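You operate a simulated robot arm through the tools that you are given. There is no shell and no other tool. Be economical: measure what you need, move in short steps, check, and stop when the job is done.

You run a simulated robot arm. Do the job below in one go: nothing can be reset, and whatever is moved stays where it is left.

JOB
Soap the sponge, then wipe off the coffee stain and the jam smear.
Fine: press the sponge on the green soap tray; put it back after. What is to be rubbed or washed off counts as gone when no trace of it is left.

Only the result counts: the job must be done as asked and must still hold three seconds after the hand-in. Knocking over, shifting, dropping, spilling or breaking anything else fails it.

ROBOT AND FRAMES
A 7-joint arm with a two-finger parallel gripper, fixed in place. Base frame: the origin is at the foot of the arm, x ahead of it, y to its left, z up; the work surface is at about z = 0. Units: mm, degrees, N and s.
With the tool pointing down near the work surface it reaches from about 220 to 580 mm from the base axis. Its first joint turns from -66.0 to 66.0 degrees. Payload 2.5 kg.
The tool frame sits at the grasp point between the pads (the TCP): z along the fingers, y along the line on which they close. The tips reach 23 mm beyond it. Largest opening 94 mm; finger width 38, thickness 10; the body of the gripper, 54 by 96 mm, starts 39 mm behind the TCP.
Orientation is that of the tool frame in the base frame, as a unit quaternion [w, x, y, z]. With the fingers straight down and closing along the base's y, the tool's x points along the base's -x, its y along +y and its z along -z.

CONTROLS
- The arm moves only by the tool send_rows. Its arguments are lists of equal length, an entry for each row: "offset": the shift along the base's x, y, z in cm, a list of three; "rot": the turn, a rotation vector about the base's x, y, z in degrees, a list of three; "hand": the opening in per cent of the stroke, from 0 (shut) to 100 (fully open). In form: {"offset": [[tx, ty, tz], ...], "rot": [[rx, ry, rz], ...], "hand": [hand, ...]}. A call has 1 to 12 rows; each row shifts and turns the commanded pose from where the row before left it. A row lasts 0.2 s, in which the tool goes at most 50 mm and 8.6 degrees; a call with a longer step from one row to the next is refused whole, and so is a gripper value outside its range. Where a pose cannot be reached the arm comes as near as it can. A force on the tool above 40 N (or 10 N above the force at the start of the call, whichever is more), or a blocked arm, ends the call early, and 0.2 s more pass. The fingers move at their own pace (about 108 mm/s each) and stop on an object; they squeeze with about 27 N. The grip force told is the motor's: it shows also when the fingers shut on nothing. Time passes only in rows, and 0.2 s behind the last, so rows that do not move let the fingers close. The reply holds the time, the measured pose of the TCP, the force on the tool along the base axes, the opening and the grip force, in the units named above and with some noise, with the torque about the TCP (base axes, N m) and any sound that the robot's microphone picked up.
- Cameras (640 x 400 px; columns grow to the right, rows downward): "scene" is fixed at [124.8, -414.2, 541.1]; the picture's right is [0.77, -0.64, 0.00], its down [-0.38, -0.46, -0.81] and it looks along [0.51, 0.62, -0.59] (base axes); focal length 308 px, centre (320, 200). "wrist" rides on the gripper at [86, 16, -75] in the tool frame; the picture's right is [-0.18, 0.98, 0.00], its down [-0.58, -0.11, -0.81] and it looks along [-0.79, -0.15, 0.59] (tool axes); focal length 243 px, centre (320, 200). There is no depth. A picture from a camera that has moved, and an enlarged one, comes with that camera's place and axes in the base frame and with its lens.
- snapshot(camera): a new picture of that camera. It takes no simulated time.
- close_up(camera, box): a new picture of the part [left, top, right, bottom] of that camera's present view, enlarged. It takes no simulated time.
- job_done(): hands the job in; it is judged then, once.

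Work in short steps. Places have to be worked out from the pictures, the camera data and where the tool is seen: move nearer, look again, correct. Check each grasp and each placing, and mend what went wrong. You have 120 turns and 84 pictures in all, those below and enlarged ones among them. Open the gripper and draw the arm clear of the work before you hand the job in, unless the task says otherwise; then end with one line.

The tools are called after "Emit:" as a command line: name --argument value ..., lists and objects as JSON in quotes. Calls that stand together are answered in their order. send_rows: Moves the arm, as the interface text tells. Its arguments: {"type":"object","properties":{"offset":{"type":"array"},"rot":{"type":"array"},"hand":{"type":"array"}},"required":["offset","rot","hand"]} The other tools are called the same way: snapshot (camera) takes a picture; close_up (camera, box) takes an enlarged picture of a part of a camera's view; job_done () hands the job in.

At the start:

```text
t: 0.0
tool_pos: [366.5, 56.0, 273.6]
tool_rot: [0.001, 0.0, 1.0, 0.0]
wrist_force: [-0.6, -0.1, -0.2]
torque: [0.01, 0.03, 0.02]
grip_width: 94.3
finger_force: 0.1
```

scene: 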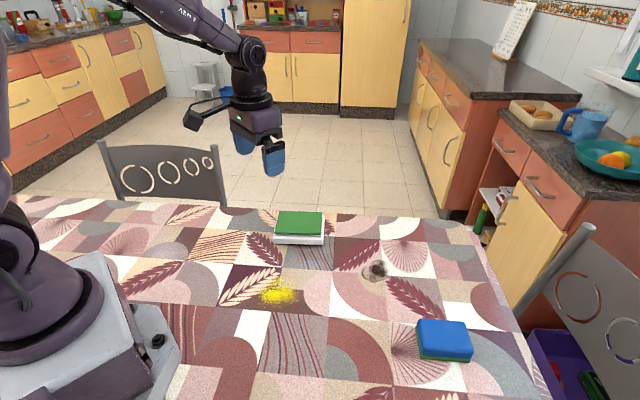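
wrist: 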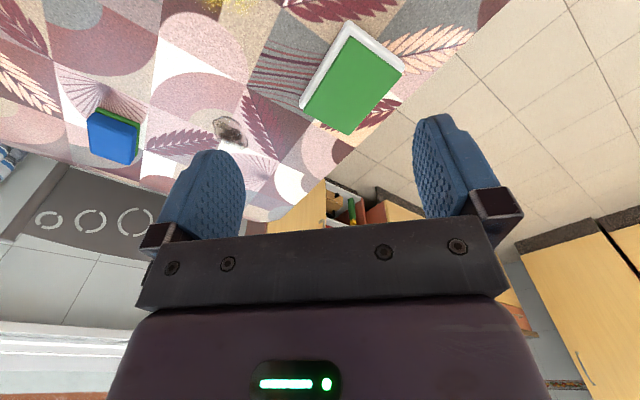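

The pictures show the sponge (blue and green), the green tray, a yellow patch and a dark patch. I'll enlarge these to tell the stains apart.

Emit:
close_up --camera "scene" --box '[220, 200, 420, 325]'

Emit:
close_up --camera "scene" --box '[320, 240, 540, 400]'

Emit:
close_up --camera "wrist" --box '[60, 0, 420, 200]'

```text
3.20 times, centred on (320, 262) of scene
camera zoom: at [124.8, -414.2, 541.1], right [0.77, -0.64, 0.0], down [-0.38, -0.46, -0.81], along [0.51, 0.62, -0.59], focal length 986 px, centre (320, 0)
```

zoom: 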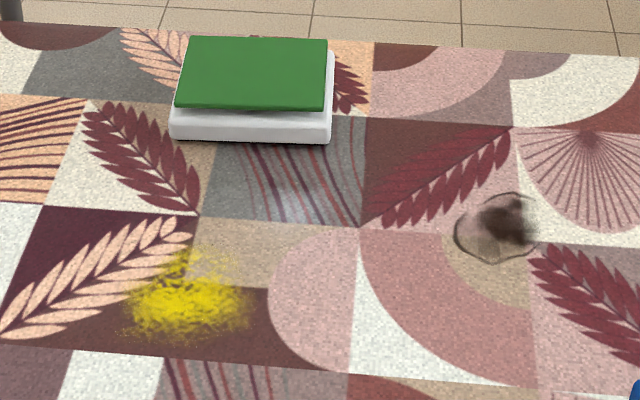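

```text
2.50 times, centred on (430, 320) of scene
camera zoom: at [124.8, -414.2, 541.1], right [0.77, -0.64, 0.0], down [-0.38, -0.46, -0.81], along [0.51, 0.62, -0.59], focal length 770 px, centre (45, -100)
```

zoom: 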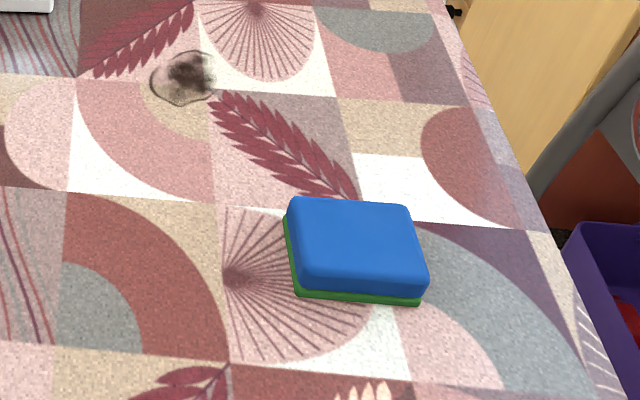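

```text
1.78 times, centred on (240, 100) of wrist
camera zoom: at [278.2, 72.7, 347.4], right [0.18, 0.98, 0.0], down [0.58, -0.11, 0.81], along [0.79, -0.15, -0.59], focal length 431 px, centre (462, 378)
```

zoom: 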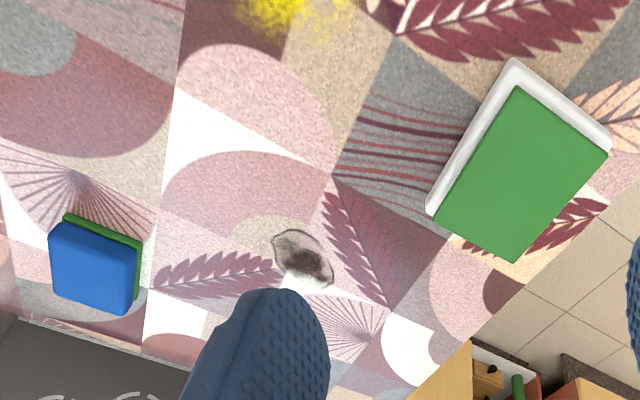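

The ringed dark patch near (522,-137) looks like coffee. The yellow patch near (308,-53) doesn't look like jam, so I'll survey the rest of the table with the wrist camera tilted down.

Emit:
send_rows --offset '[[0, -2, 2], [0, -2, 2], [0, -2, 2], [0, -2, 2], [0, -2, 0], [0, 0, 0]]' --rot '[[0, 8, 0], [0, 8, 0], [0, 8, 0], [0, 8, 0], [0, 0, 0], [0, 0, 0]]' --hand '[100, 100, 100, 100, 100, 100]'

Emit:
snapshot --camera "wrist"

Emit:
snapshot --camera "scene"

```text
t: 1.4
tool_pos: [365.7, -47.0, 354.3]
tool_rot: [-0.276, 0.0, 0.961, 0.0]
wrist_force: [0.5, 0.4, 1.3]
torque: [0.01, -0.01, 0.0]
grip_width: 94.0
finger_force: 0.1
```

```text
78 pictures are left
camera wrist: at [331.7, -30.0, 462.3], right [0.16, 0.98, -0.1], down [0.92, -0.11, 0.38], along [0.36, -0.15, -0.92], focal length 243 px, centre (320, 200)
```

wrist: 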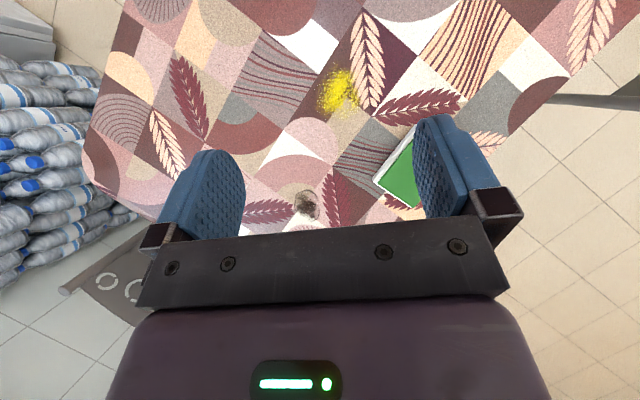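

```text
77 pictures are left
```

scene: 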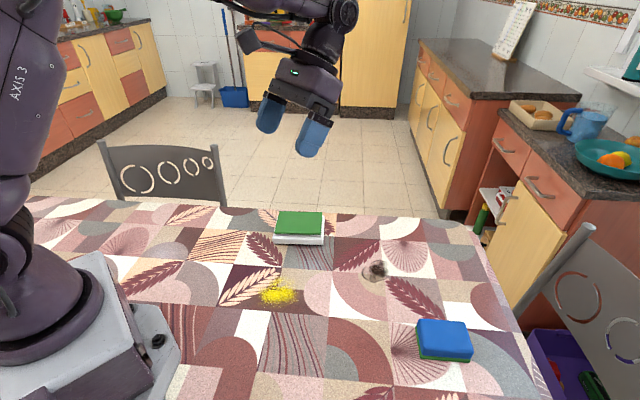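

Nothing that is clearly jam yet, and the reddish cloth could hide it. I'll enlarge this view in two halves.

Emit:
close_up --camera "wrist" --box '[80, 0, 340, 163]'

Emit:
close_up --camera "wrist" --box '[320, 0, 640, 200]'

Emit:
close_up --camera "scene" --box '[140, 280, 400, 400]'

Emit:
close_up --camera "scene" --box '[20, 190, 280, 310]'

```text
2.45 times, centred on (210, 82) of wrist
camera zoom: at [331.7, -30.0, 462.3], right [0.16, 0.98, -0.1], down [0.92, -0.11, 0.38], along [0.36, -0.15, -0.92], focal length 595 px, centre (590, 491)
```

zoom: 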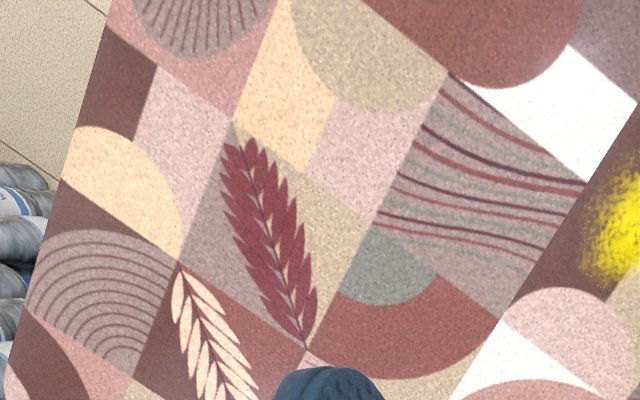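

```text
2.00 times, centred on (480, 100) of wrist
camera zoom: at [331.7, -30.0, 462.3], right [0.16, 0.98, -0.1], down [0.92, -0.11, 0.38], along [0.36, -0.15, -0.92], focal length 485 px, centre (0, 400)
```

zoom: 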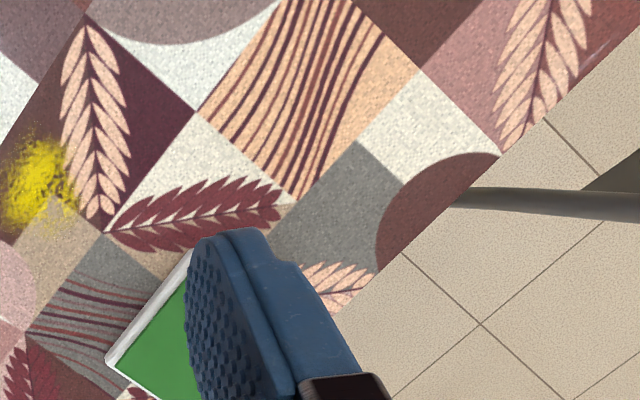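

```text
2.46 times, centred on (270, 340) of scene
camera zoom: at [124.8, -414.2, 541.1], right [0.77, -0.64, 0.0], down [-0.38, -0.46, -0.81], along [0.51, 0.62, -0.59], focal length 758 px, centre (443, -145)
```

zoom: 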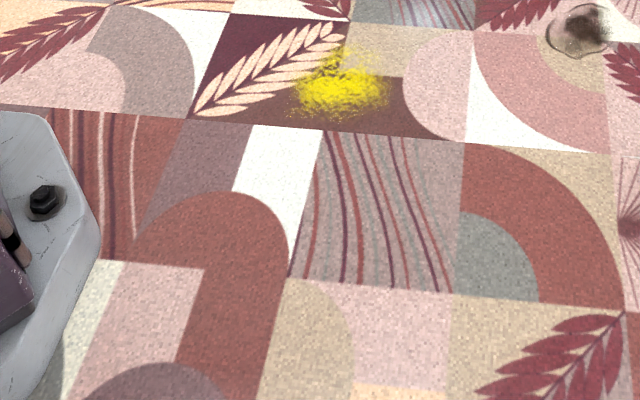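

```text
2.46 times, centred on (150, 250) of scene
camera zoom: at [124.8, -414.2, 541.1], right [0.77, -0.64, 0.0], down [-0.38, -0.46, -0.81], along [0.51, 0.62, -0.59], focal length 758 px, centre (738, 77)
```

zoom: 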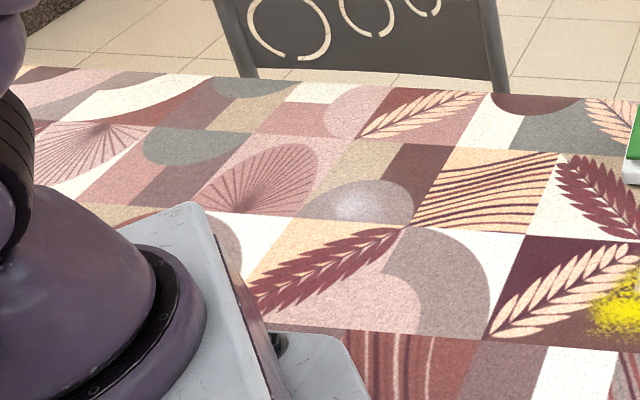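

There is a slightly darker red patch at the far edge, perhaps near (302,378). I'll swing the wrist camera to the left side for a look.

Emit:
send_rows --offset '[[0, 4, 0], [0, 4, 0], [0, 4, 0], [0, 4, 0], [0, 4, 0], [0, 4, 0], [0, 0, 0]]' --rot '[[0, 0, 0], [0, 0, 0], [0, 0, 0], [0, 0, 0], [0, 0, 0], [0, 0, 0], [0, 0, 0]]' --hand '[100, 100, 100, 100, 100, 100, 100]'

Emit:
snapshot --camera "wrist"

Emit:
close_up --camera "wrist" --box '[320, 0, 640, 200]'

```text
t: 3.0
tool_pos: [365.5, 196.5, 356.1]
tool_rot: [-0.276, -0.001, 0.961, -0.001]
wrist_force: [-0.8, 0.3, -0.6]
torque: [0.0, -0.02, 0.02]
grip_width: 94.3
finger_force: 0.0
```

```text
72 pictures are left
camera wrist: at [330.2, 212.3, 464.5], right [0.16, 0.98, -0.1], down [0.92, -0.11, 0.38], along [0.36, -0.15, -0.92], focal length 243 px, centre (320, 200)
```

wrist: 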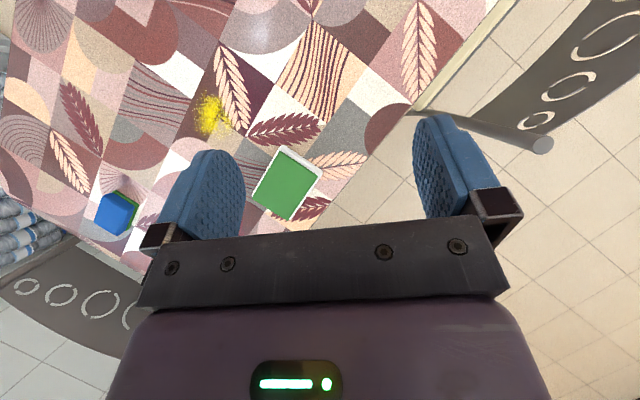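

```text
2.00 times, centred on (480, 100) of wrist
camera zoom: at [330.2, 212.3, 464.5], right [0.16, 0.98, -0.1], down [0.92, -0.11, 0.38], along [0.36, -0.15, -0.92], focal length 485 px, centre (0, 400)
```

zoom: 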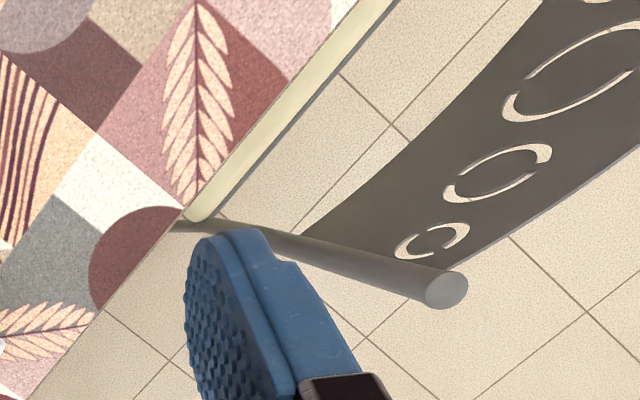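

The left edge needs a tighter look, as do the near-base region and the shiny patch.

Emit:
close_up --camera "wrist" --box '[370, 0, 500, 110]'

Emit:
close_up --camera "scene" --box '[150, 195, 250, 255]'

Emit:
close_up --camera "wrist" --box '[0, 0, 200, 125]'

Emit:
close_up --camera "wrist" --box '[150, 0, 350, 125]'

```text
3.64 times, centred on (435, 55) of wrist
camera zoom: at [330.2, 212.3, 464.5], right [0.16, 0.98, -0.1], down [0.92, -0.11, 0.38], along [0.36, -0.15, -0.92], focal length 882 px, centre (-98, 727)
```

zoom: 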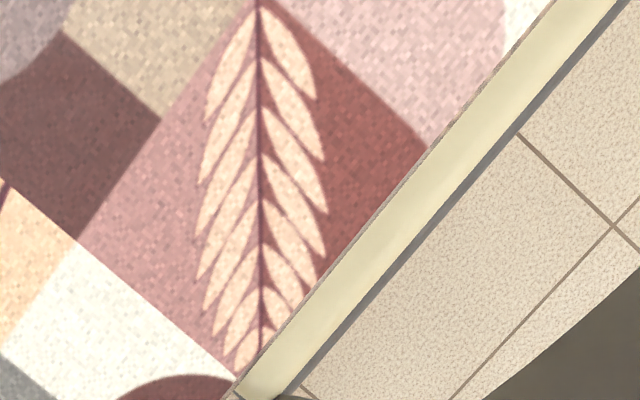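

```text
6.40 times, centred on (200, 225) of scene
camera zoom: at [124.8, -414.2, 541.1], right [0.77, -0.64, 0.0], down [-0.38, -0.46, -0.81], along [0.51, 0.62, -0.59], focal length 1971 px, centre (1088, 40)
```

zoom: 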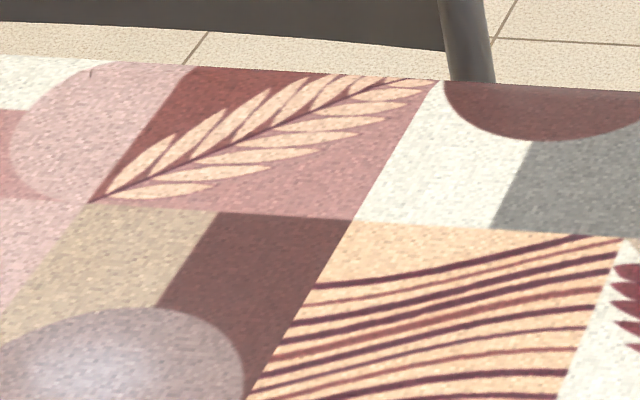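

```text
3.20 times, centred on (100, 62) of wrist
camera zoom: at [330.2, 212.3, 464.5], right [0.16, 0.98, -0.1], down [0.92, -0.11, 0.38], along [0.36, -0.15, -0.92], focal length 776 px, centre (1024, 640)
```

zoom: 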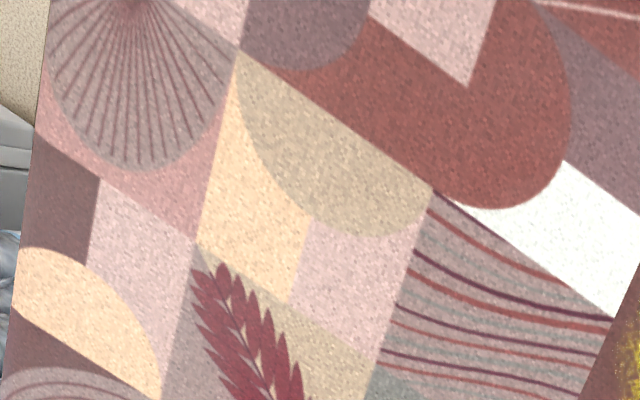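

```text
3.20 times, centred on (250, 62) of wrist
camera zoom: at [330.2, 212.3, 464.5], right [0.16, 0.98, -0.1], down [0.92, -0.11, 0.38], along [0.36, -0.15, -0.92], focal length 776 px, centre (544, 640)
```

zoom: 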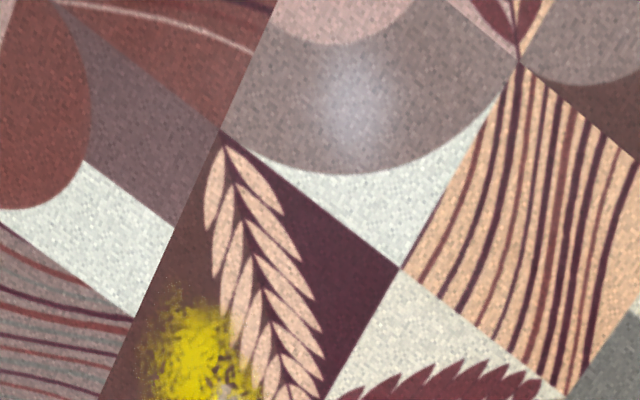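

No other stain is visible on the left. I'll go above the coffee patch for a near look, since its ring and dark blot could be two separate things.

Emit:
send_rows --offset '[[0, -5, 0], [0, -5, 0], [0, -5, 0], [0, -5, 0], [0, -5, -2], [0, -5, -2], [0, -4, -2], [0, 0, -2], [0, 0, -2], [0, 0, 0]]' --rot '[[0, 0, 0], [0, 0, 0], [0, 0, 0], [0, 0, 0], [0, 0, 0], [0, 0, 0], [0, 0, 0], [0, 0, 0], [0, 0, 0], [0, 0, 0]]' --hand '[100, 100, 100, 100, 100, 100, 100, 100, 100, 100]'

Emit:
snapshot --camera "wrist"

Emit:
close_up --camera "scene" --box '[340, 240, 420, 290]'

```text
refused: row 5 steps farther than a row can; nothing moved
```

```text
66 pictures are left
camera wrist: at [330.2, 212.3, 464.5], right [0.16, 0.98, -0.1], down [0.92, -0.11, 0.38], along [0.36, -0.15, -0.92], focal length 243 px, centre (320, 200)
```

wrist: 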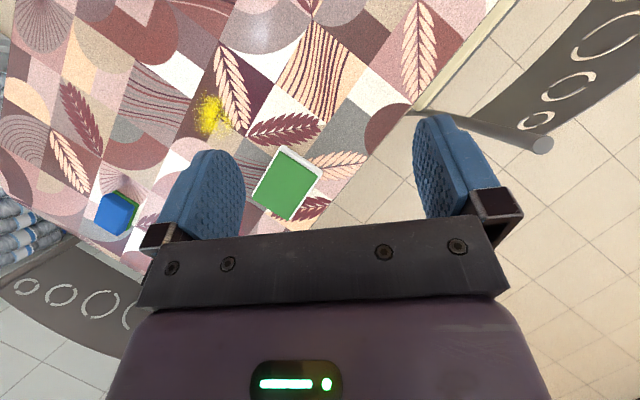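

```text
8.00 times, centred on (380, 265) of scene
camera zoom: at [124.8, -414.2, 541.1], right [0.77, -0.64, 0.0], down [-0.38, -0.46, -0.81], along [0.51, 0.62, -0.59], focal length 2464 px, centre (-160, -320)
```

zoom: 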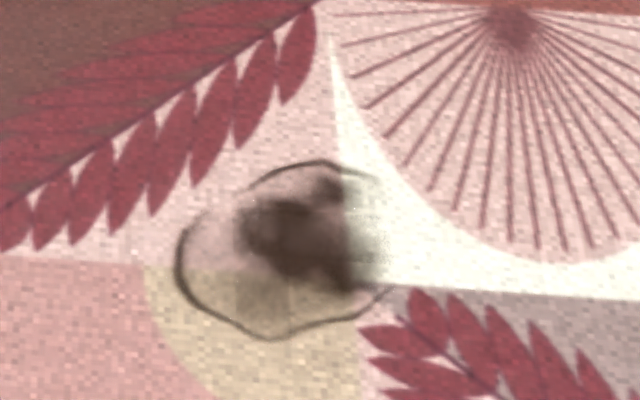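

The step was too long for a row. I'll redo it, ending up nearer the sponge side with a lower camera.

Emit:
send_rows --offset '[[0, -4.8, 0], [0, -4.8, 0], [0, -4.8, 0], [0, -4.8, 0], [0, -4.8, 0], [0, -4.8, 0], [0, -4.8, 0], [0, -4.8, 0], [0, 0, -4], [0, 0, -4], [0, 0, 0]]' --rot '[[0, 0, 0], [0, 0, 0], [0, 0, 0], [0, 0, 0], [0, 0, 0], [0, 0, 0], [0, 0, 0], [0, 0, 0], [0, 0, 0], [0, 0, 0], [0, 0, 0]]' --hand '[100, 100, 100, 100, 100, 100, 100, 100, 100, 100, 100]'

Emit:
snapshot --camera "wrist"

Emit:
snapshot --camera "scene"

```text
t: 5.4
tool_pos: [360.9, -189.5, 271.6]
tool_rot: [-0.276, 0.0, 0.961, 0.0]
wrist_force: [0.4, 0.4, -0.3]
torque: [0.01, -0.02, 0.02]
grip_width: 94.2
finger_force: 0.0
```

```text
64 pictures are left
camera wrist: at [326.5, -172.8, 379.2], right [0.16, 0.98, -0.1], down [0.92, -0.11, 0.38], along [0.36, -0.15, -0.92], focal length 243 px, centre (320, 200)
```

wrist: 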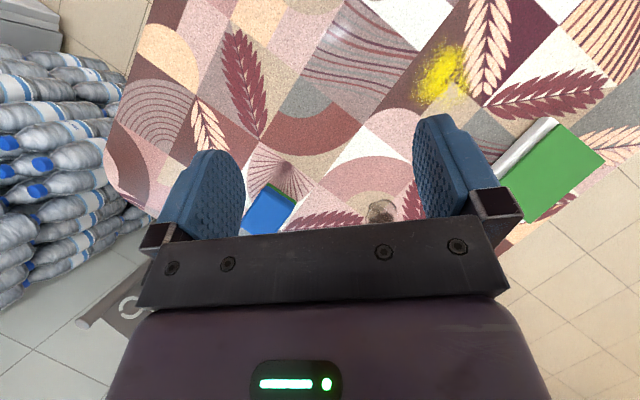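

```text
63 pictures are left
```

scene: 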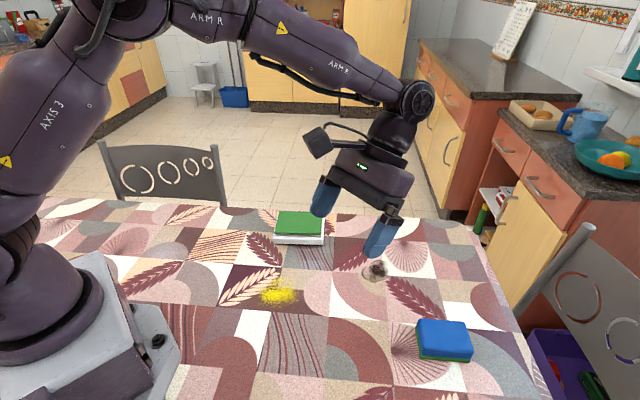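

I'll enlarge the sponge surroundings and the table corner to look for jam.

Emit:
close_up --camera "wrist" --box '[90, 40, 250, 220]'

Emit:
close_up --camera "wrist" --box '[230, 80, 430, 235]'

Emit:
close_up --camera "scene" --box '[380, 210, 560, 400]'

```text
2.22 times, centred on (170, 130) of wrist
camera zoom: at [326.5, -172.8, 379.2], right [0.16, 0.98, -0.1], down [0.92, -0.11, 0.38], along [0.36, -0.15, -0.92], focal length 539 px, centre (653, 356)
```

zoom: 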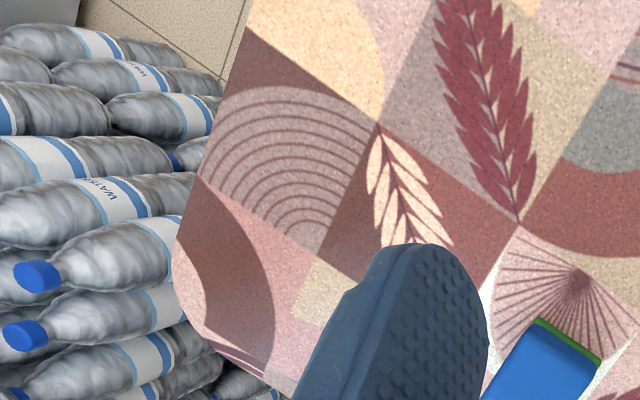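

```text
2.58 times, centred on (330, 158) of wrist
camera zoom: at [326.5, -172.8, 379.2], right [0.16, 0.98, -0.1], down [0.92, -0.11, 0.38], along [0.36, -0.15, -0.92], focal length 626 px, centre (294, 310)
```

zoom: 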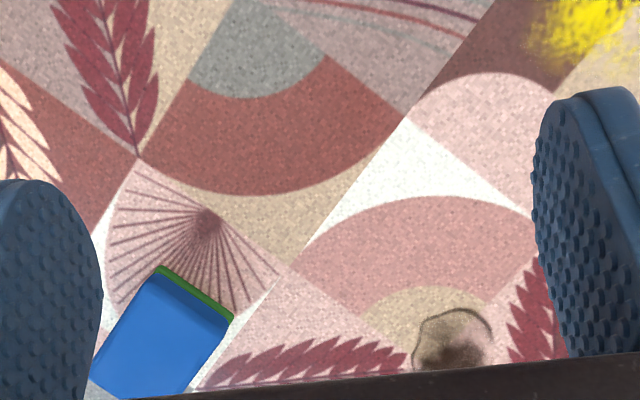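

```text
2.11 times, centred on (470, 305) of scene
camera zoom: at [124.8, -414.2, 541.1], right [0.77, -0.64, 0.0], down [-0.38, -0.46, -0.81], along [0.51, 0.62, -0.59], focal length 648 px, centre (4, -21)
```

zoom: 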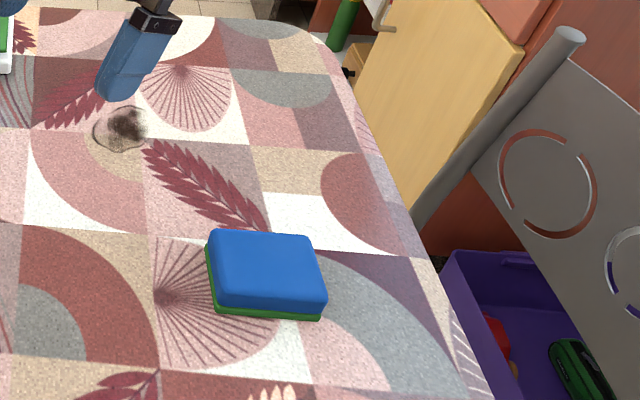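

There is no jam in sight, so it is probably under the sponge or behind the tray. I put the sponge's centre near (480,-328), about 88x65x25 mm, with its long side at -42°. I'll straighten the tool, turn it so the fingers close across the 65 mm, and approach.

Emit:
send_rows --offset '[[1, -1.2, -1.2], [1, -1.2, -1.2], [1, -1.2, -1.2], [1, -1.2, -1.2], [1, -1.2, -1.2], [1, -1.2, -1.2], [1, -1.2, -1.2], [1, -1.2, -1.2], [1, -1.2, -1.2], [1, -1, -1.2], [0, 0, 0]]' --rot '[[0, -8, 0], [0, -8, 0], [0, -8, 0], [0, -8, 0], [0, 0, -8], [0, 0, -8], [0, 0, -8], [0, 0, -8], [0, 0, -8], [0, 0, -8], [0, 0, 0]]' --hand '[100, 100, 100, 100, 100, 100, 100, 100, 100, 100, 100]'

Emit:
snapshot --camera "wrist"

Emit:
snapshot --camera "scene"

```text
t: 7.8
tool_pos: [465.5, -307.0, 156.9]
tool_rot: [0.001, 0.408, 0.913, 0.0]
wrist_force: [-0.7, 0.1, 0.1]
torque: [-0.02, 0.05, -0.01]
grip_width: 93.9
finger_force: 0.2
```

```text
59 pictures are left
camera wrist: at [419.2, -230.4, 229.0], right [0.85, 0.52, 0.0], down [0.31, -0.51, 0.81], along [0.42, -0.69, -0.59], focal length 243 px, centre (320, 200)
```

wrist: 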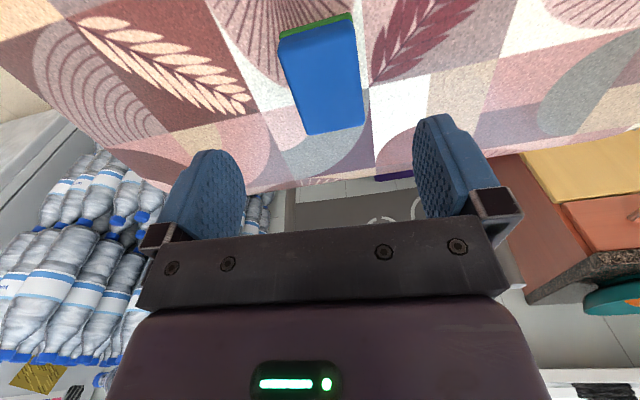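

```text
58 pictures are left
```

scene: 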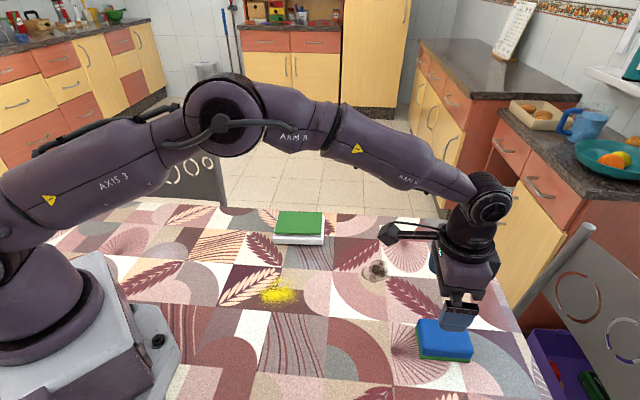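

The wrist view puts the sponge's centre at about (482,-324), with width along 43°, so the fingers are aligned. I'll descend slightly inboard of centre, stopping at z≈60 to check.

Emit:
send_rows --offset '[[0.5, -0.5, -2], [0.5, -0.5, -2], [0, 0, -2], [0, 0, -2], [0, 0, -1.7], [0, 0, 0]]' --rot '[[0, 0, 0], [0, 0, 0], [0, 0, 0], [0, 0, 0], [0, 0, 0], [0, 0, 0]]' --hand '[100, 100, 100, 100, 100, 100]'

Emit:
snapshot --camera "wrist"

Emit:
close_up --camera "scene" --box '[380, 260, 540, 380]'

```text
t: 9.2
tool_pos: [473.5, -316.3, 58.6]
tool_rot: [0.0, 0.406, 0.914, 0.0]
wrist_force: [0.2, 0.3, 0.1]
torque: [0.0, 0.0, 0.03]
grip_width: 94.0
finger_force: 0.0
```

```text
57 pictures are left
camera wrist: at [427.8, -240.0, 131.5], right [0.85, 0.52, 0.0], down [0.31, -0.5, 0.81], along [0.42, -0.69, -0.59], focal length 243 px, centre (320, 200)
```

wrist: 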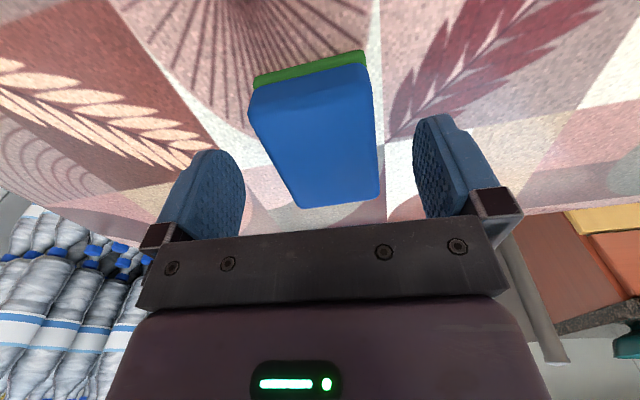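

```text
3.33 times, centred on (460, 320) of scene
camera zoom: at [124.8, -414.2, 541.1], right [0.77, -0.64, 0.0], down [-0.38, -0.46, -0.81], along [0.51, 0.62, -0.59], focal length 1027 px, centre (-147, -200)
```

zoom: 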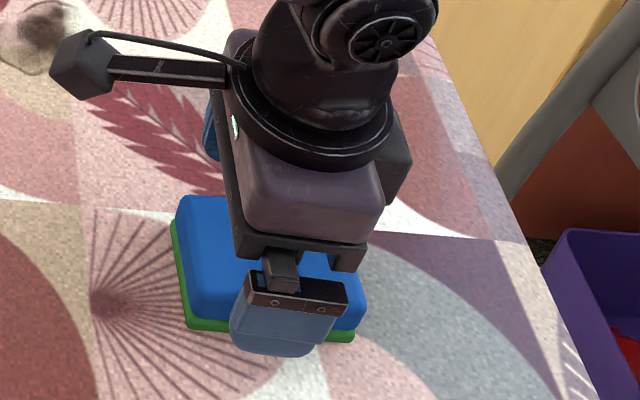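

The sponge is centred between the fingers. I'll shift 6 mm outward, lower to z≈29 and close.

Emit:
send_rows --offset '[[0.4, -0.4, -1], [0.3, -0.3, -1], [0, 0, -0.9], [0, 0, 0], [0, 0, 0], [0, 0, 0], [0, 0, 0]]' --rot '[[0, 0, 0], [0, 0, 0], [0, 0, 0], [0, 0, 0], [0, 0, 0], [0, 0, 0], [0, 0, 0]]' --hand '[100, 100, 100, 100, 50, 40, 40]'

Emit:
close_up --camera "scene" --box '[380, 260, 540, 380]'

```text
t: 10.8
tool_pos: [482.4, -324.1, 28.2]
tool_rot: [0.0, 0.406, 0.914, -0.001]
wrist_force: [1.0, 0.4, 0.2]
torque: [-0.02, 0.02, 0.0]
grip_width: 59.1
finger_force: 27.4
```

```text
3.33 times, centred on (460, 320) of scene
camera zoom: at [124.8, -414.2, 541.1], right [0.77, -0.64, 0.0], down [-0.38, -0.46, -0.81], along [0.51, 0.62, -0.59], focal length 1027 px, centre (-147, -200)
```

zoom: 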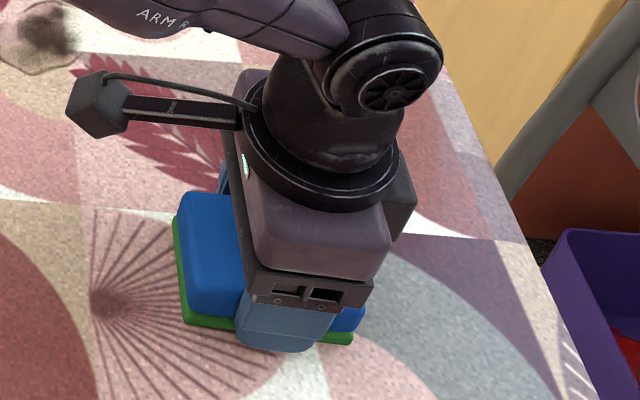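

Gripped at 59 mm with 27 N. I'll lift, draw inward, and look at the place where the sponge lay.

Emit:
send_rows --offset '[[0, 0, 2], [0, 0, 2], [0, 0, 3], [0, 0, 3], [-2, 3, 2], [-2, 3, 0], [-2, 3, 0], [0, 0, 0]]' --rot '[[0, 0, 0], [0, 0, 0], [0, 0, 0], [0, 0, 0], [0, 0, 0], [0, 0, 0], [0, 0, 0], [0, 0, 0]]' --hand '[40, 40, 40, 40, 40, 40, 40, 40]'

Emit:
snapshot --camera "scene"

Emit:
close_up --camera "scene" --box '[380, 260, 540, 400]'

Emit:
snapshot --camera "wrist"

```text
t: 12.6
tool_pos: [421.6, -230.2, 151.2]
tool_rot: [-0.001, 0.406, 0.914, 0.0]
wrist_force: [0.2, 0.5, -0.5]
torque: [0.01, 0.02, -0.04]
grip_width: 59.1
finger_force: 26.9
```

```text
54 pictures are left
```

scene: 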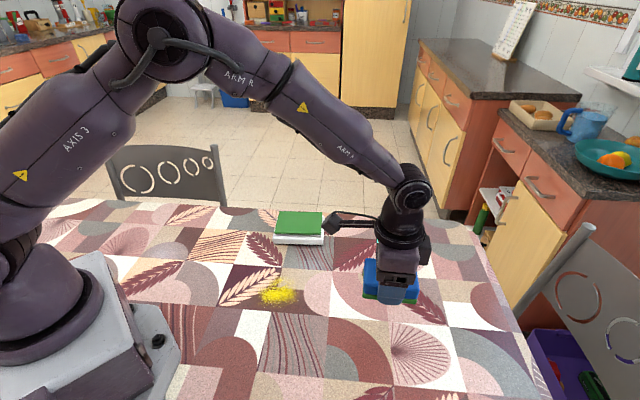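

```text
2.86 times, centred on (460, 330) of scene
camera zoom: at [124.8, -414.2, 541.1], right [0.77, -0.64, 0.0], down [-0.38, -0.46, -0.81], along [0.51, 0.62, -0.59], focal length 880 px, centre (-80, -171)
```

zoom: 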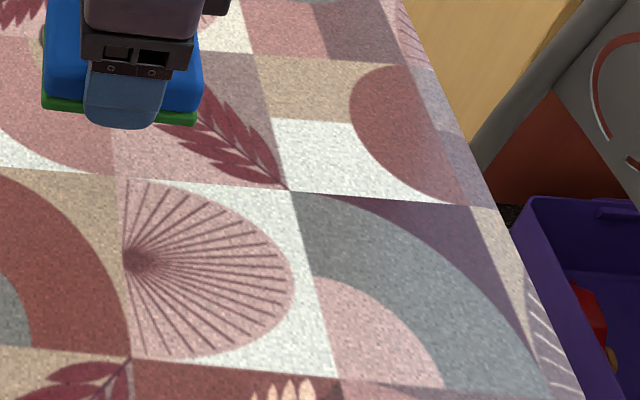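

```text
52 pictures are left
camera wrist: at [375.6, -155.3, 223.7], right [0.85, 0.52, 0.0], down [0.31, -0.5, 0.81], along [0.42, -0.69, -0.59], focal length 243 px, centre (320, 200)
```

wrist: 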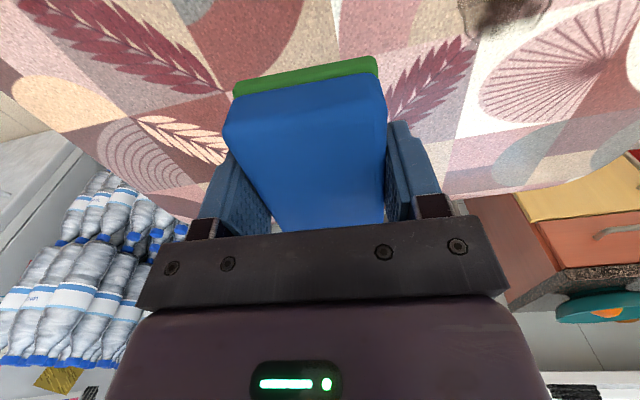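

No jam under the sponge. I'll take the sponge back above the middle and turn the camera to see the yellow and dark patches close up.

Emit:
send_rows --offset '[[-2, 2.8, 1], [-2, 2.8, 1], [-2, 2.8, 1], [-2, 2.8, 1], [-2, 2.8, 1], [-2, 2.8, 1], [0, 0, 0]]' --rot '[[0, 0, 8], [0, 0, 8], [0, 0, 8], [0, 0, 8], [0, 0, 8], [0, 0, 8], [0, 0, 0]]' --hand '[40, 40, 40, 40, 40, 40, 40]'

Emit:
snapshot --camera "wrist"

Emit:
close_up --camera "wrist" --box '[240, 0, 440, 125]'

Emit:
snapshot --camera "scene"

```text
t: 14.2
tool_pos: [302.9, -65.4, 211.3]
tool_rot: [0.0, -0.001, 1.0, 0.0]
wrist_force: [-0.7, 0.0, -0.9]
torque: [0.04, 0.03, 0.02]
grip_width: 59.0
finger_force: 27.5
```

```text
51 pictures are left
camera wrist: at [216.2, -49.8, 283.9], right [0.18, 0.98, 0.0], down [0.58, -0.11, 0.81], along [0.79, -0.15, -0.59], focal length 243 px, centre (320, 200)
```

wrist: 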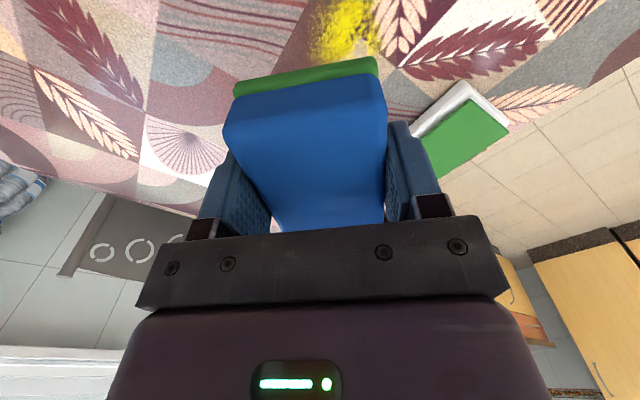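

```text
3.20 times, centred on (340, 62) of wrist
camera zoom: at [216.2, -49.8, 283.9], right [0.18, 0.98, 0.0], down [0.58, -0.11, 0.81], along [0.79, -0.15, -0.59], focal length 776 px, centre (256, 640)
```

zoom: 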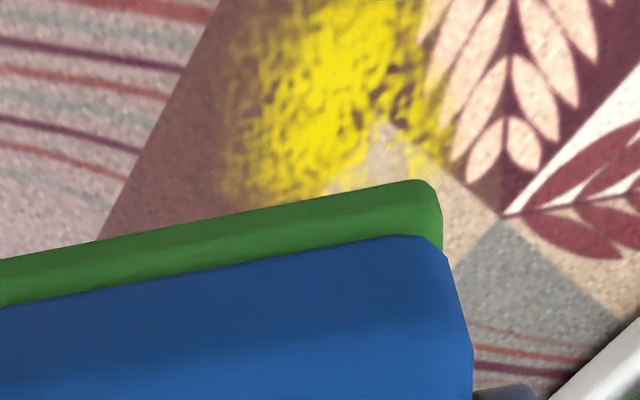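

```text
49 pictures are left
```

scene: 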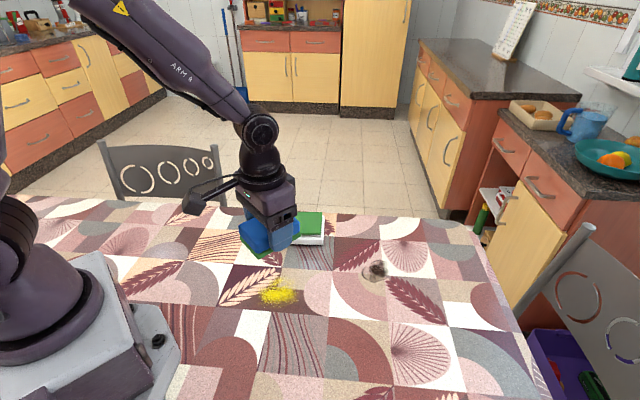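

Only two dirt patches exist in all views, so the yellow smear must be the (apricot-coloured) jam. Next is soaping: I judge the tray pad's centre at (464,79), 108x81 mm, long side at -42°. I'll move above it with the sponge turned to match.

Emit:
send_rows --offset '[[2.3, 2.05, 0], [2.3, 2.05, 0], [2.3, 2.05, 0], [2.3, 2.05, -2], [2.3, 2.05, -2], [2.3, 2.05, -2], [2.3, 2.1, -2], [0, 0, 0]]' --rot '[[0, 0, -8], [0, 0, -8], [0, 0, -8], [0, 0, -8], [0, 0, -8], [0, 0, -8], [0, 0, 0], [0, 0, 0]]' --hand '[40, 40, 40, 40, 40, 40, 40, 40]'

Emit:
snapshot --camera "wrist"

Emit:
close_up --camera "scene" --box '[220, 160, 380, 260]'

```text
t: 16.0
tool_pos: [464.7, 77.2, 130.5]
tool_rot: [0.0, 0.407, 0.913, 0.0]
wrist_force: [0.1, -0.8, -0.4]
torque: [-0.01, 0.01, 0.02]
grip_width: 59.2
finger_force: 27.2
```

```text
48 pictures are left
camera wrist: at [417.0, 153.4, 203.4], right [0.85, 0.52, 0.0], down [0.31, -0.51, 0.81], along [0.42, -0.69, -0.59], focal length 243 px, centre (320, 200)
```

wrist: 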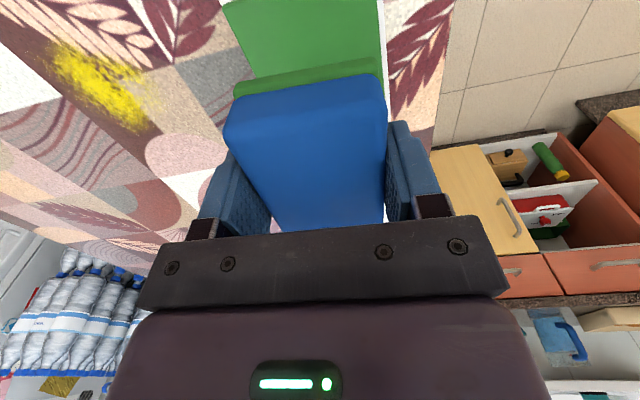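

```text
4.00 times, centred on (300, 210) of scene
camera zoom: at [124.8, -414.2, 541.1], right [0.77, -0.64, 0.0], down [-0.38, -0.46, -0.81], along [0.51, 0.62, -0.59], focal length 1232 px, centre (400, 160)
```

zoom: 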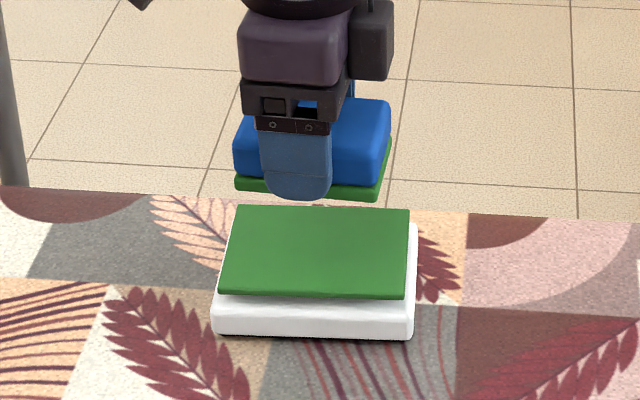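

Pad centre is confirmed at (464,80), top z≈30, so contact should come at TCP z≈58. I'll lower gently with small steps near the end.

Emit:
send_rows --offset '[[0, 0.2, -2], [0, 0, -2], [0, 0, -1.5], [0, 0, -0.6], [0, 0, -0.3], [0, 0, -0.3], [0, 0, 0]]' --rot '[[0, 0, 0], [0, 0, 0], [0, 0, 0], [0, 0, 0], [0, 0, 0], [0, 0, 0], [0, 0, 0]]' --hand '[40, 40, 40, 40, 40, 40, 40]'

Emit:
close_up --camera "scene" --box '[220, 160, 380, 260]'

```text
t: 17.6
tool_pos: [463.4, 80.5, 61.2]
tool_rot: [0.0, 0.407, 0.913, 0.0]
wrist_force: [1.3, -0.1, 1.0]
torque: [-0.07, 0.0, -0.04]
grip_width: 58.9
finger_force: 27.0
```

```text
4.00 times, centred on (300, 210) of scene
camera zoom: at [124.8, -414.2, 541.1], right [0.77, -0.64, 0.0], down [-0.38, -0.46, -0.81], along [0.51, 0.62, -0.59], focal length 1232 px, centre (400, 160)
```

zoom: 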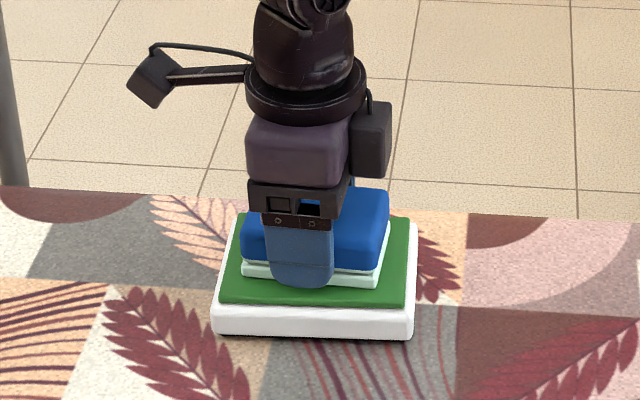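

The sponge's underside has turned pale, so it is taking soap. I'll press a little more, then lift.

Emit:
send_rows --offset '[[0, 0, -0.15], [0, 0, -0.15], [0, 0, 0], [0, 0, 0]]' --rot '[[0, 0, 0], [0, 0, 0], [0, 0, 0], [0, 0, 0]]' --hand '[40, 40, 40, 40]'

```text
t: 18.6
tool_pos: [465.4, 81.6, 59.3]
tool_rot: [0.001, 0.406, 0.914, 0.001]
wrist_force: [-7.0, -3.4, 27.1]
torque: [-0.13, 0.41, 0.0]
grip_width: 59.1
finger_force: 27.1
```

Pressed with 27 N. I'll lift straight up and check the sponge and tray.

Emit:
send_rows --offset '[[0, 0, 0.5], [0, 0, 1], [0, 0, 2], [0, 0, 3], [0, 0, 2], [0, 0, 0]]' --rot '[[0, 0, 0], [0, 0, 0], [0, 0, 0], [0, 0, 0], [0, 0, 0], [0, 0, 0]]' --hand '[40, 40, 40, 40, 40, 40]'

Emit:
close_up --camera "scene" --box '[220, 140, 380, 260]'

```text
t: 20.0
tool_pos: [463.6, 81.6, 143.6]
tool_rot: [0.001, 0.407, 0.914, 0.0]
wrist_force: [-0.5, 0.0, -0.3]
torque: [0.03, -0.04, -0.05]
grip_width: 59.4
finger_force: 26.7
```

```text
3.33 times, centred on (300, 200) of scene
camera zoom: at [124.8, -414.2, 541.1], right [0.77, -0.64, 0.0], down [-0.38, -0.46, -0.81], along [0.51, 0.62, -0.59], focal length 1027 px, centre (387, 200)
```

zoom: 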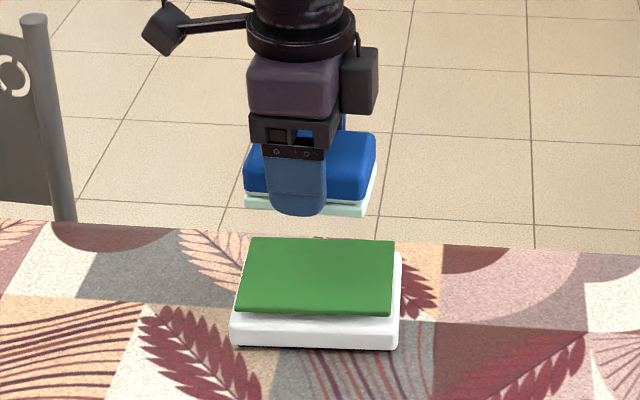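

Soaped and the tray is unmoved. The coffee stain's centre is about (514,-136), diameter roughly 65 mm. I'll move above it and come down to just over the cloth.

Emit:
send_rows --offset '[[1, -4.4, 0], [1, -4.4, 0], [1, -4.4, 0], [1, -4.4, 0], [1, -4.2, 0], [0, 0, -3], [0, 0, -3], [0, 0, -3], [0, 0, -2], [0, 0, 0]]' --rot '[[0, 0, 0], [0, 0, 0], [0, 0, 0], [0, 0, 0], [0, 0, 0], [0, 0, 0], [0, 0, 0], [0, 0, 0], [0, 0, 0], [0, 0, 0]]' --hand '[40, 40, 40, 40, 40, 40, 40, 40, 40, 40]'

Emit:
close_up --camera "scene" --box '[320, 220, 480, 320]'

```text
t: 22.2
tool_pos: [510.5, -138.7, 34.6]
tool_rot: [0.0, 0.407, 0.913, 0.0]
wrist_force: [-0.2, -0.2, -1.0]
torque: [-0.01, -0.02, 0.0]
grip_width: 58.9
finger_force: 26.8
```

```text
4.00 times, centred on (400, 270) of scene
camera zoom: at [124.8, -414.2, 541.1], right [0.77, -0.64, 0.0], down [-0.38, -0.46, -0.81], along [0.51, 0.62, -0.59], focal length 1232 px, centre (0, -80)
```

zoom: 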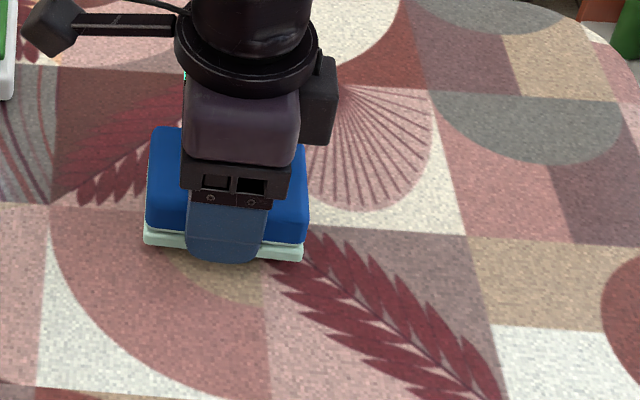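

The sponge covers the stain. I'll lower to contact and check the force.

Emit:
send_rows --offset '[[0, 0, -0.4], [0, 0, -0.25], [0, 0, -0.15], [0, 0, 0]]' --rot '[[0, 0, 0], [0, 0, 0], [0, 0, 0], [0, 0, 0]]' --hand '[40, 40, 40, 40]'

```text
t: 23.2
tool_pos: [513.5, -137.0, 27.1]
tool_rot: [0.002, 0.406, 0.914, 0.0]
wrist_force: [-11.7, 0.2, 34.3]
torque: [-0.06, 0.32, -0.06]
grip_width: 59.4
finger_force: 27.6
```

34 N is close to the limit. I'll ease up by about 1 mm and rub with strokes along the sponge's long side and then across.

Emit:
send_rows --offset '[[0, 0, 0.08], [1, -1, 0], [1, -1, 0], [-1, 1, 0], [-1, 1, 0], [-1, 1, 0], [-1, 1, 0], [1, -1, 0], [1, -1, 0], [0, 0, 0]]' --rot '[[0, 0, 0], [0, 0, 0], [0, 0, 0], [0, 0, 0], [0, 0, 0], [0, 0, 0], [0, 0, 0], [0, 0, 0], [0, 0, 0], [0, 0, 0]]' --hand '[40, 40, 40, 40, 40, 40, 40, 40, 40, 40]'

```text
t: 25.4
tool_pos: [515.2, -134.4, 25.5]
tool_rot: [0.0, 0.407, 0.913, 0.002]
wrist_force: [-5.0, 10.9, 24.3]
torque: [0.47, 0.46, -0.07]
grip_width: 58.9
finger_force: 26.9
```

Full run, 24 N. Now strokes across.

Emit:
send_rows --offset '[[0, 0, 0.05], [1, 1, 0], [1, 1, 0], [-1, -1, 0], [-1, -1, 0], [-1, -1, 0], [-1, -1, 0], [1, 1, 0], [1, 1, 0], [0, 0, 1], [0, 0, 3], [0, 0, 3]]' --rot '[[0, 0, 0], [0, 0, 0], [0, 0, 0], [0, 0, 0], [0, 0, 0], [0, 0, 0], [0, 0, 0], [0, 0, 0], [0, 0, 0], [0, 0, 0], [0, 0, 0], [0, 0, 0]]' --hand '[40, 40, 40, 40, 40, 40, 40, 40, 40, 40, 40, 40]'

Emit:
send_rows --offset '[[-3, 3, 2], [-3, 3, 2], [-2, 3, 0], [0, 0, 0]]' --rot '[[0, 0, 0], [0, 0, 0], [0, 0, 0], [0, 0, 0]]' --hand '[40, 40, 40, 40]'

Emit:
close_up --camera "scene" --box '[320, 220, 480, 320]'

Emit:
snapshot --camera "scene"

```text
t: 28.0
tool_pos: [514.2, -138.4, 96.6]
tool_rot: [-0.001, 0.406, 0.914, -0.001]
wrist_force: [-0.2, -0.2, 0.1]
torque: [0.0, -0.01, -0.03]
grip_width: 59.2
finger_force: 27.5
```

```text
t: 29.0
tool_pos: [432.8, -47.0, 134.5]
tool_rot: [-0.001, 0.407, 0.913, 0.0]
wrist_force: [0.7, 0.5, -0.3]
torque: [0.02, 0.02, 0.0]
grip_width: 58.8
finger_force: 27.5
```

```text
4.00 times, centred on (400, 270) of scene
camera zoom: at [124.8, -414.2, 541.1], right [0.77, -0.64, 0.0], down [-0.38, -0.46, -0.81], along [0.51, 0.62, -0.59], focal length 1232 px, centre (0, -80)
```

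zoom: 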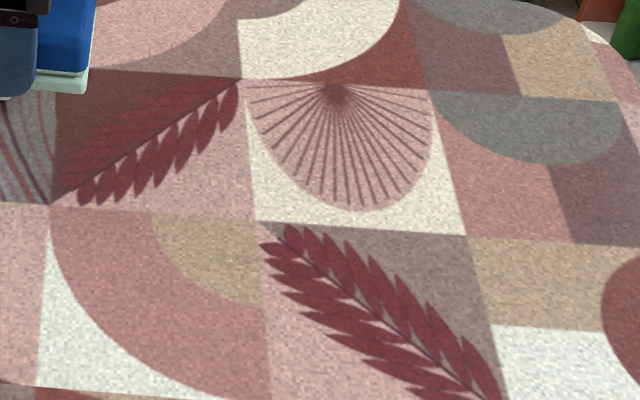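

```text
42 pictures are left
```

scene: 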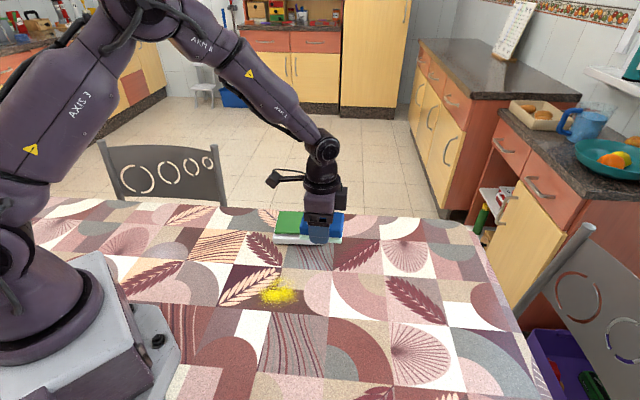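

The coffee is gone without trace. The yellow smear's centre is at (313,-48), about 90x80 mm. I'll move above it and lower close.

Emit:
send_rows --offset '[[-3, 0, 0], [-3, 0, 0], [-3, 0, 0], [-3, 0, 0], [0, 0, -3], [0, 0, -3], [0, 0, -3], [0, 0, -0.9], [0, 0, 0]]' --rot '[[0, 0, 0], [0, 0, 0], [0, 0, 0], [0, 0, 0], [0, 0, 0], [0, 0, 0], [0, 0, 0], [0, 0, 0], [0, 0, 0]]' --hand '[40, 40, 40, 40, 40, 40, 40, 40, 40]'

Emit:
close_up --camera "scene" --box '[220, 220, 380, 320]'

```text
t: 31.0
tool_pos: [315.0, -48.7, 35.1]
tool_rot: [0.0, 0.407, 0.914, 0.0]
wrist_force: [-0.9, -0.6, 1.2]
torque: [0.01, 0.02, 0.02]
grip_width: 58.9
finger_force: 26.9
```

```text
4.00 times, centred on (300, 270) of scene
camera zoom: at [124.8, -414.2, 541.1], right [0.77, -0.64, 0.0], down [-0.38, -0.46, -0.81], along [0.51, 0.62, -0.59], focal length 1232 px, centre (400, -80)
```

zoom: 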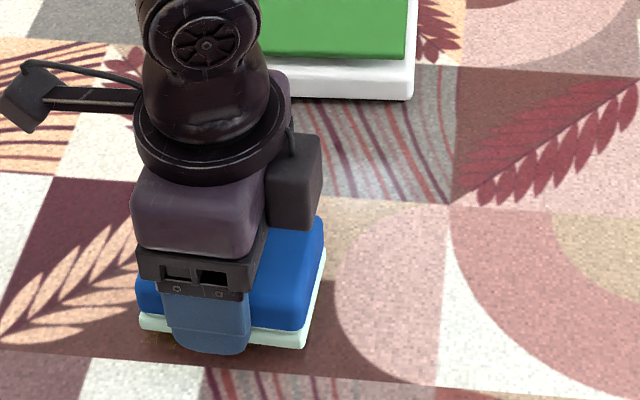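

The sponge is over the smear. I'll lower to contact, then make a first stroke along the long side.

Emit:
send_rows --offset '[[0, 0, -0.4], [0, 0, -0.3], [0, 0, 0], [1, -1, 0], [1, -1, 0], [-1, 1, 0], [-1, 1, 0], [-1, 1, 0], [-1, 1, 0], [1, -1, 0], [1, -1, 0]]' --rot '[[0, 0, 0], [0, 0, 0], [0, 0, 0], [0, 0, 0], [0, 0, 0], [0, 0, 0], [0, 0, 0], [0, 0, 0], [0, 0, 0], [0, 0, 0], [0, 0, 0]]' --hand '[40, 40, 40, 40, 40, 40, 40, 40, 40, 40, 40]'

```text
t: 33.4
tool_pos: [314.4, -48.1, 30.8]
tool_rot: [0.0, 0.406, 0.914, 0.0]
wrist_force: [0.6, -0.5, -0.6]
torque: [-0.02, 0.01, -0.01]
grip_width: 58.9
finger_force: 27.0
```

No contact yet at z=30.8; the arm settles above the command. I'll lower in small steps.

Emit:
send_rows --offset '[[0, 0, -0.15], [0, 0, -0.15], [0, 0, 0]]' --rot '[[0, 0, 0], [0, 0, 0], [0, 0, 0]]' --hand '[40, 40, 40]'

```text
t: 34.2
tool_pos: [313.2, -46.4, 26.7]
tool_rot: [0.001, 0.407, 0.914, 0.0]
wrist_force: [0.5, -0.7, 0.0]
torque: [0.05, -0.01, 0.02]
grip_width: 59.2
finger_force: 26.5
```

Emit:
send_rows --offset '[[0, 0, -0.1], [0, 0, -0.1], [0, 0, 0]]' --rot '[[0, 0, 0], [0, 0, 0], [0, 0, 0]]' --hand '[40, 40, 40]'

```text
t: 35.0
tool_pos: [314.3, -46.8, 26.3]
tool_rot: [0.0, 0.407, 0.914, 0.0]
wrist_force: [-9.4, 1.9, 33.2]
torque: [-0.01, 0.21, -0.03]
grip_width: 59.3
finger_force: 27.1
```

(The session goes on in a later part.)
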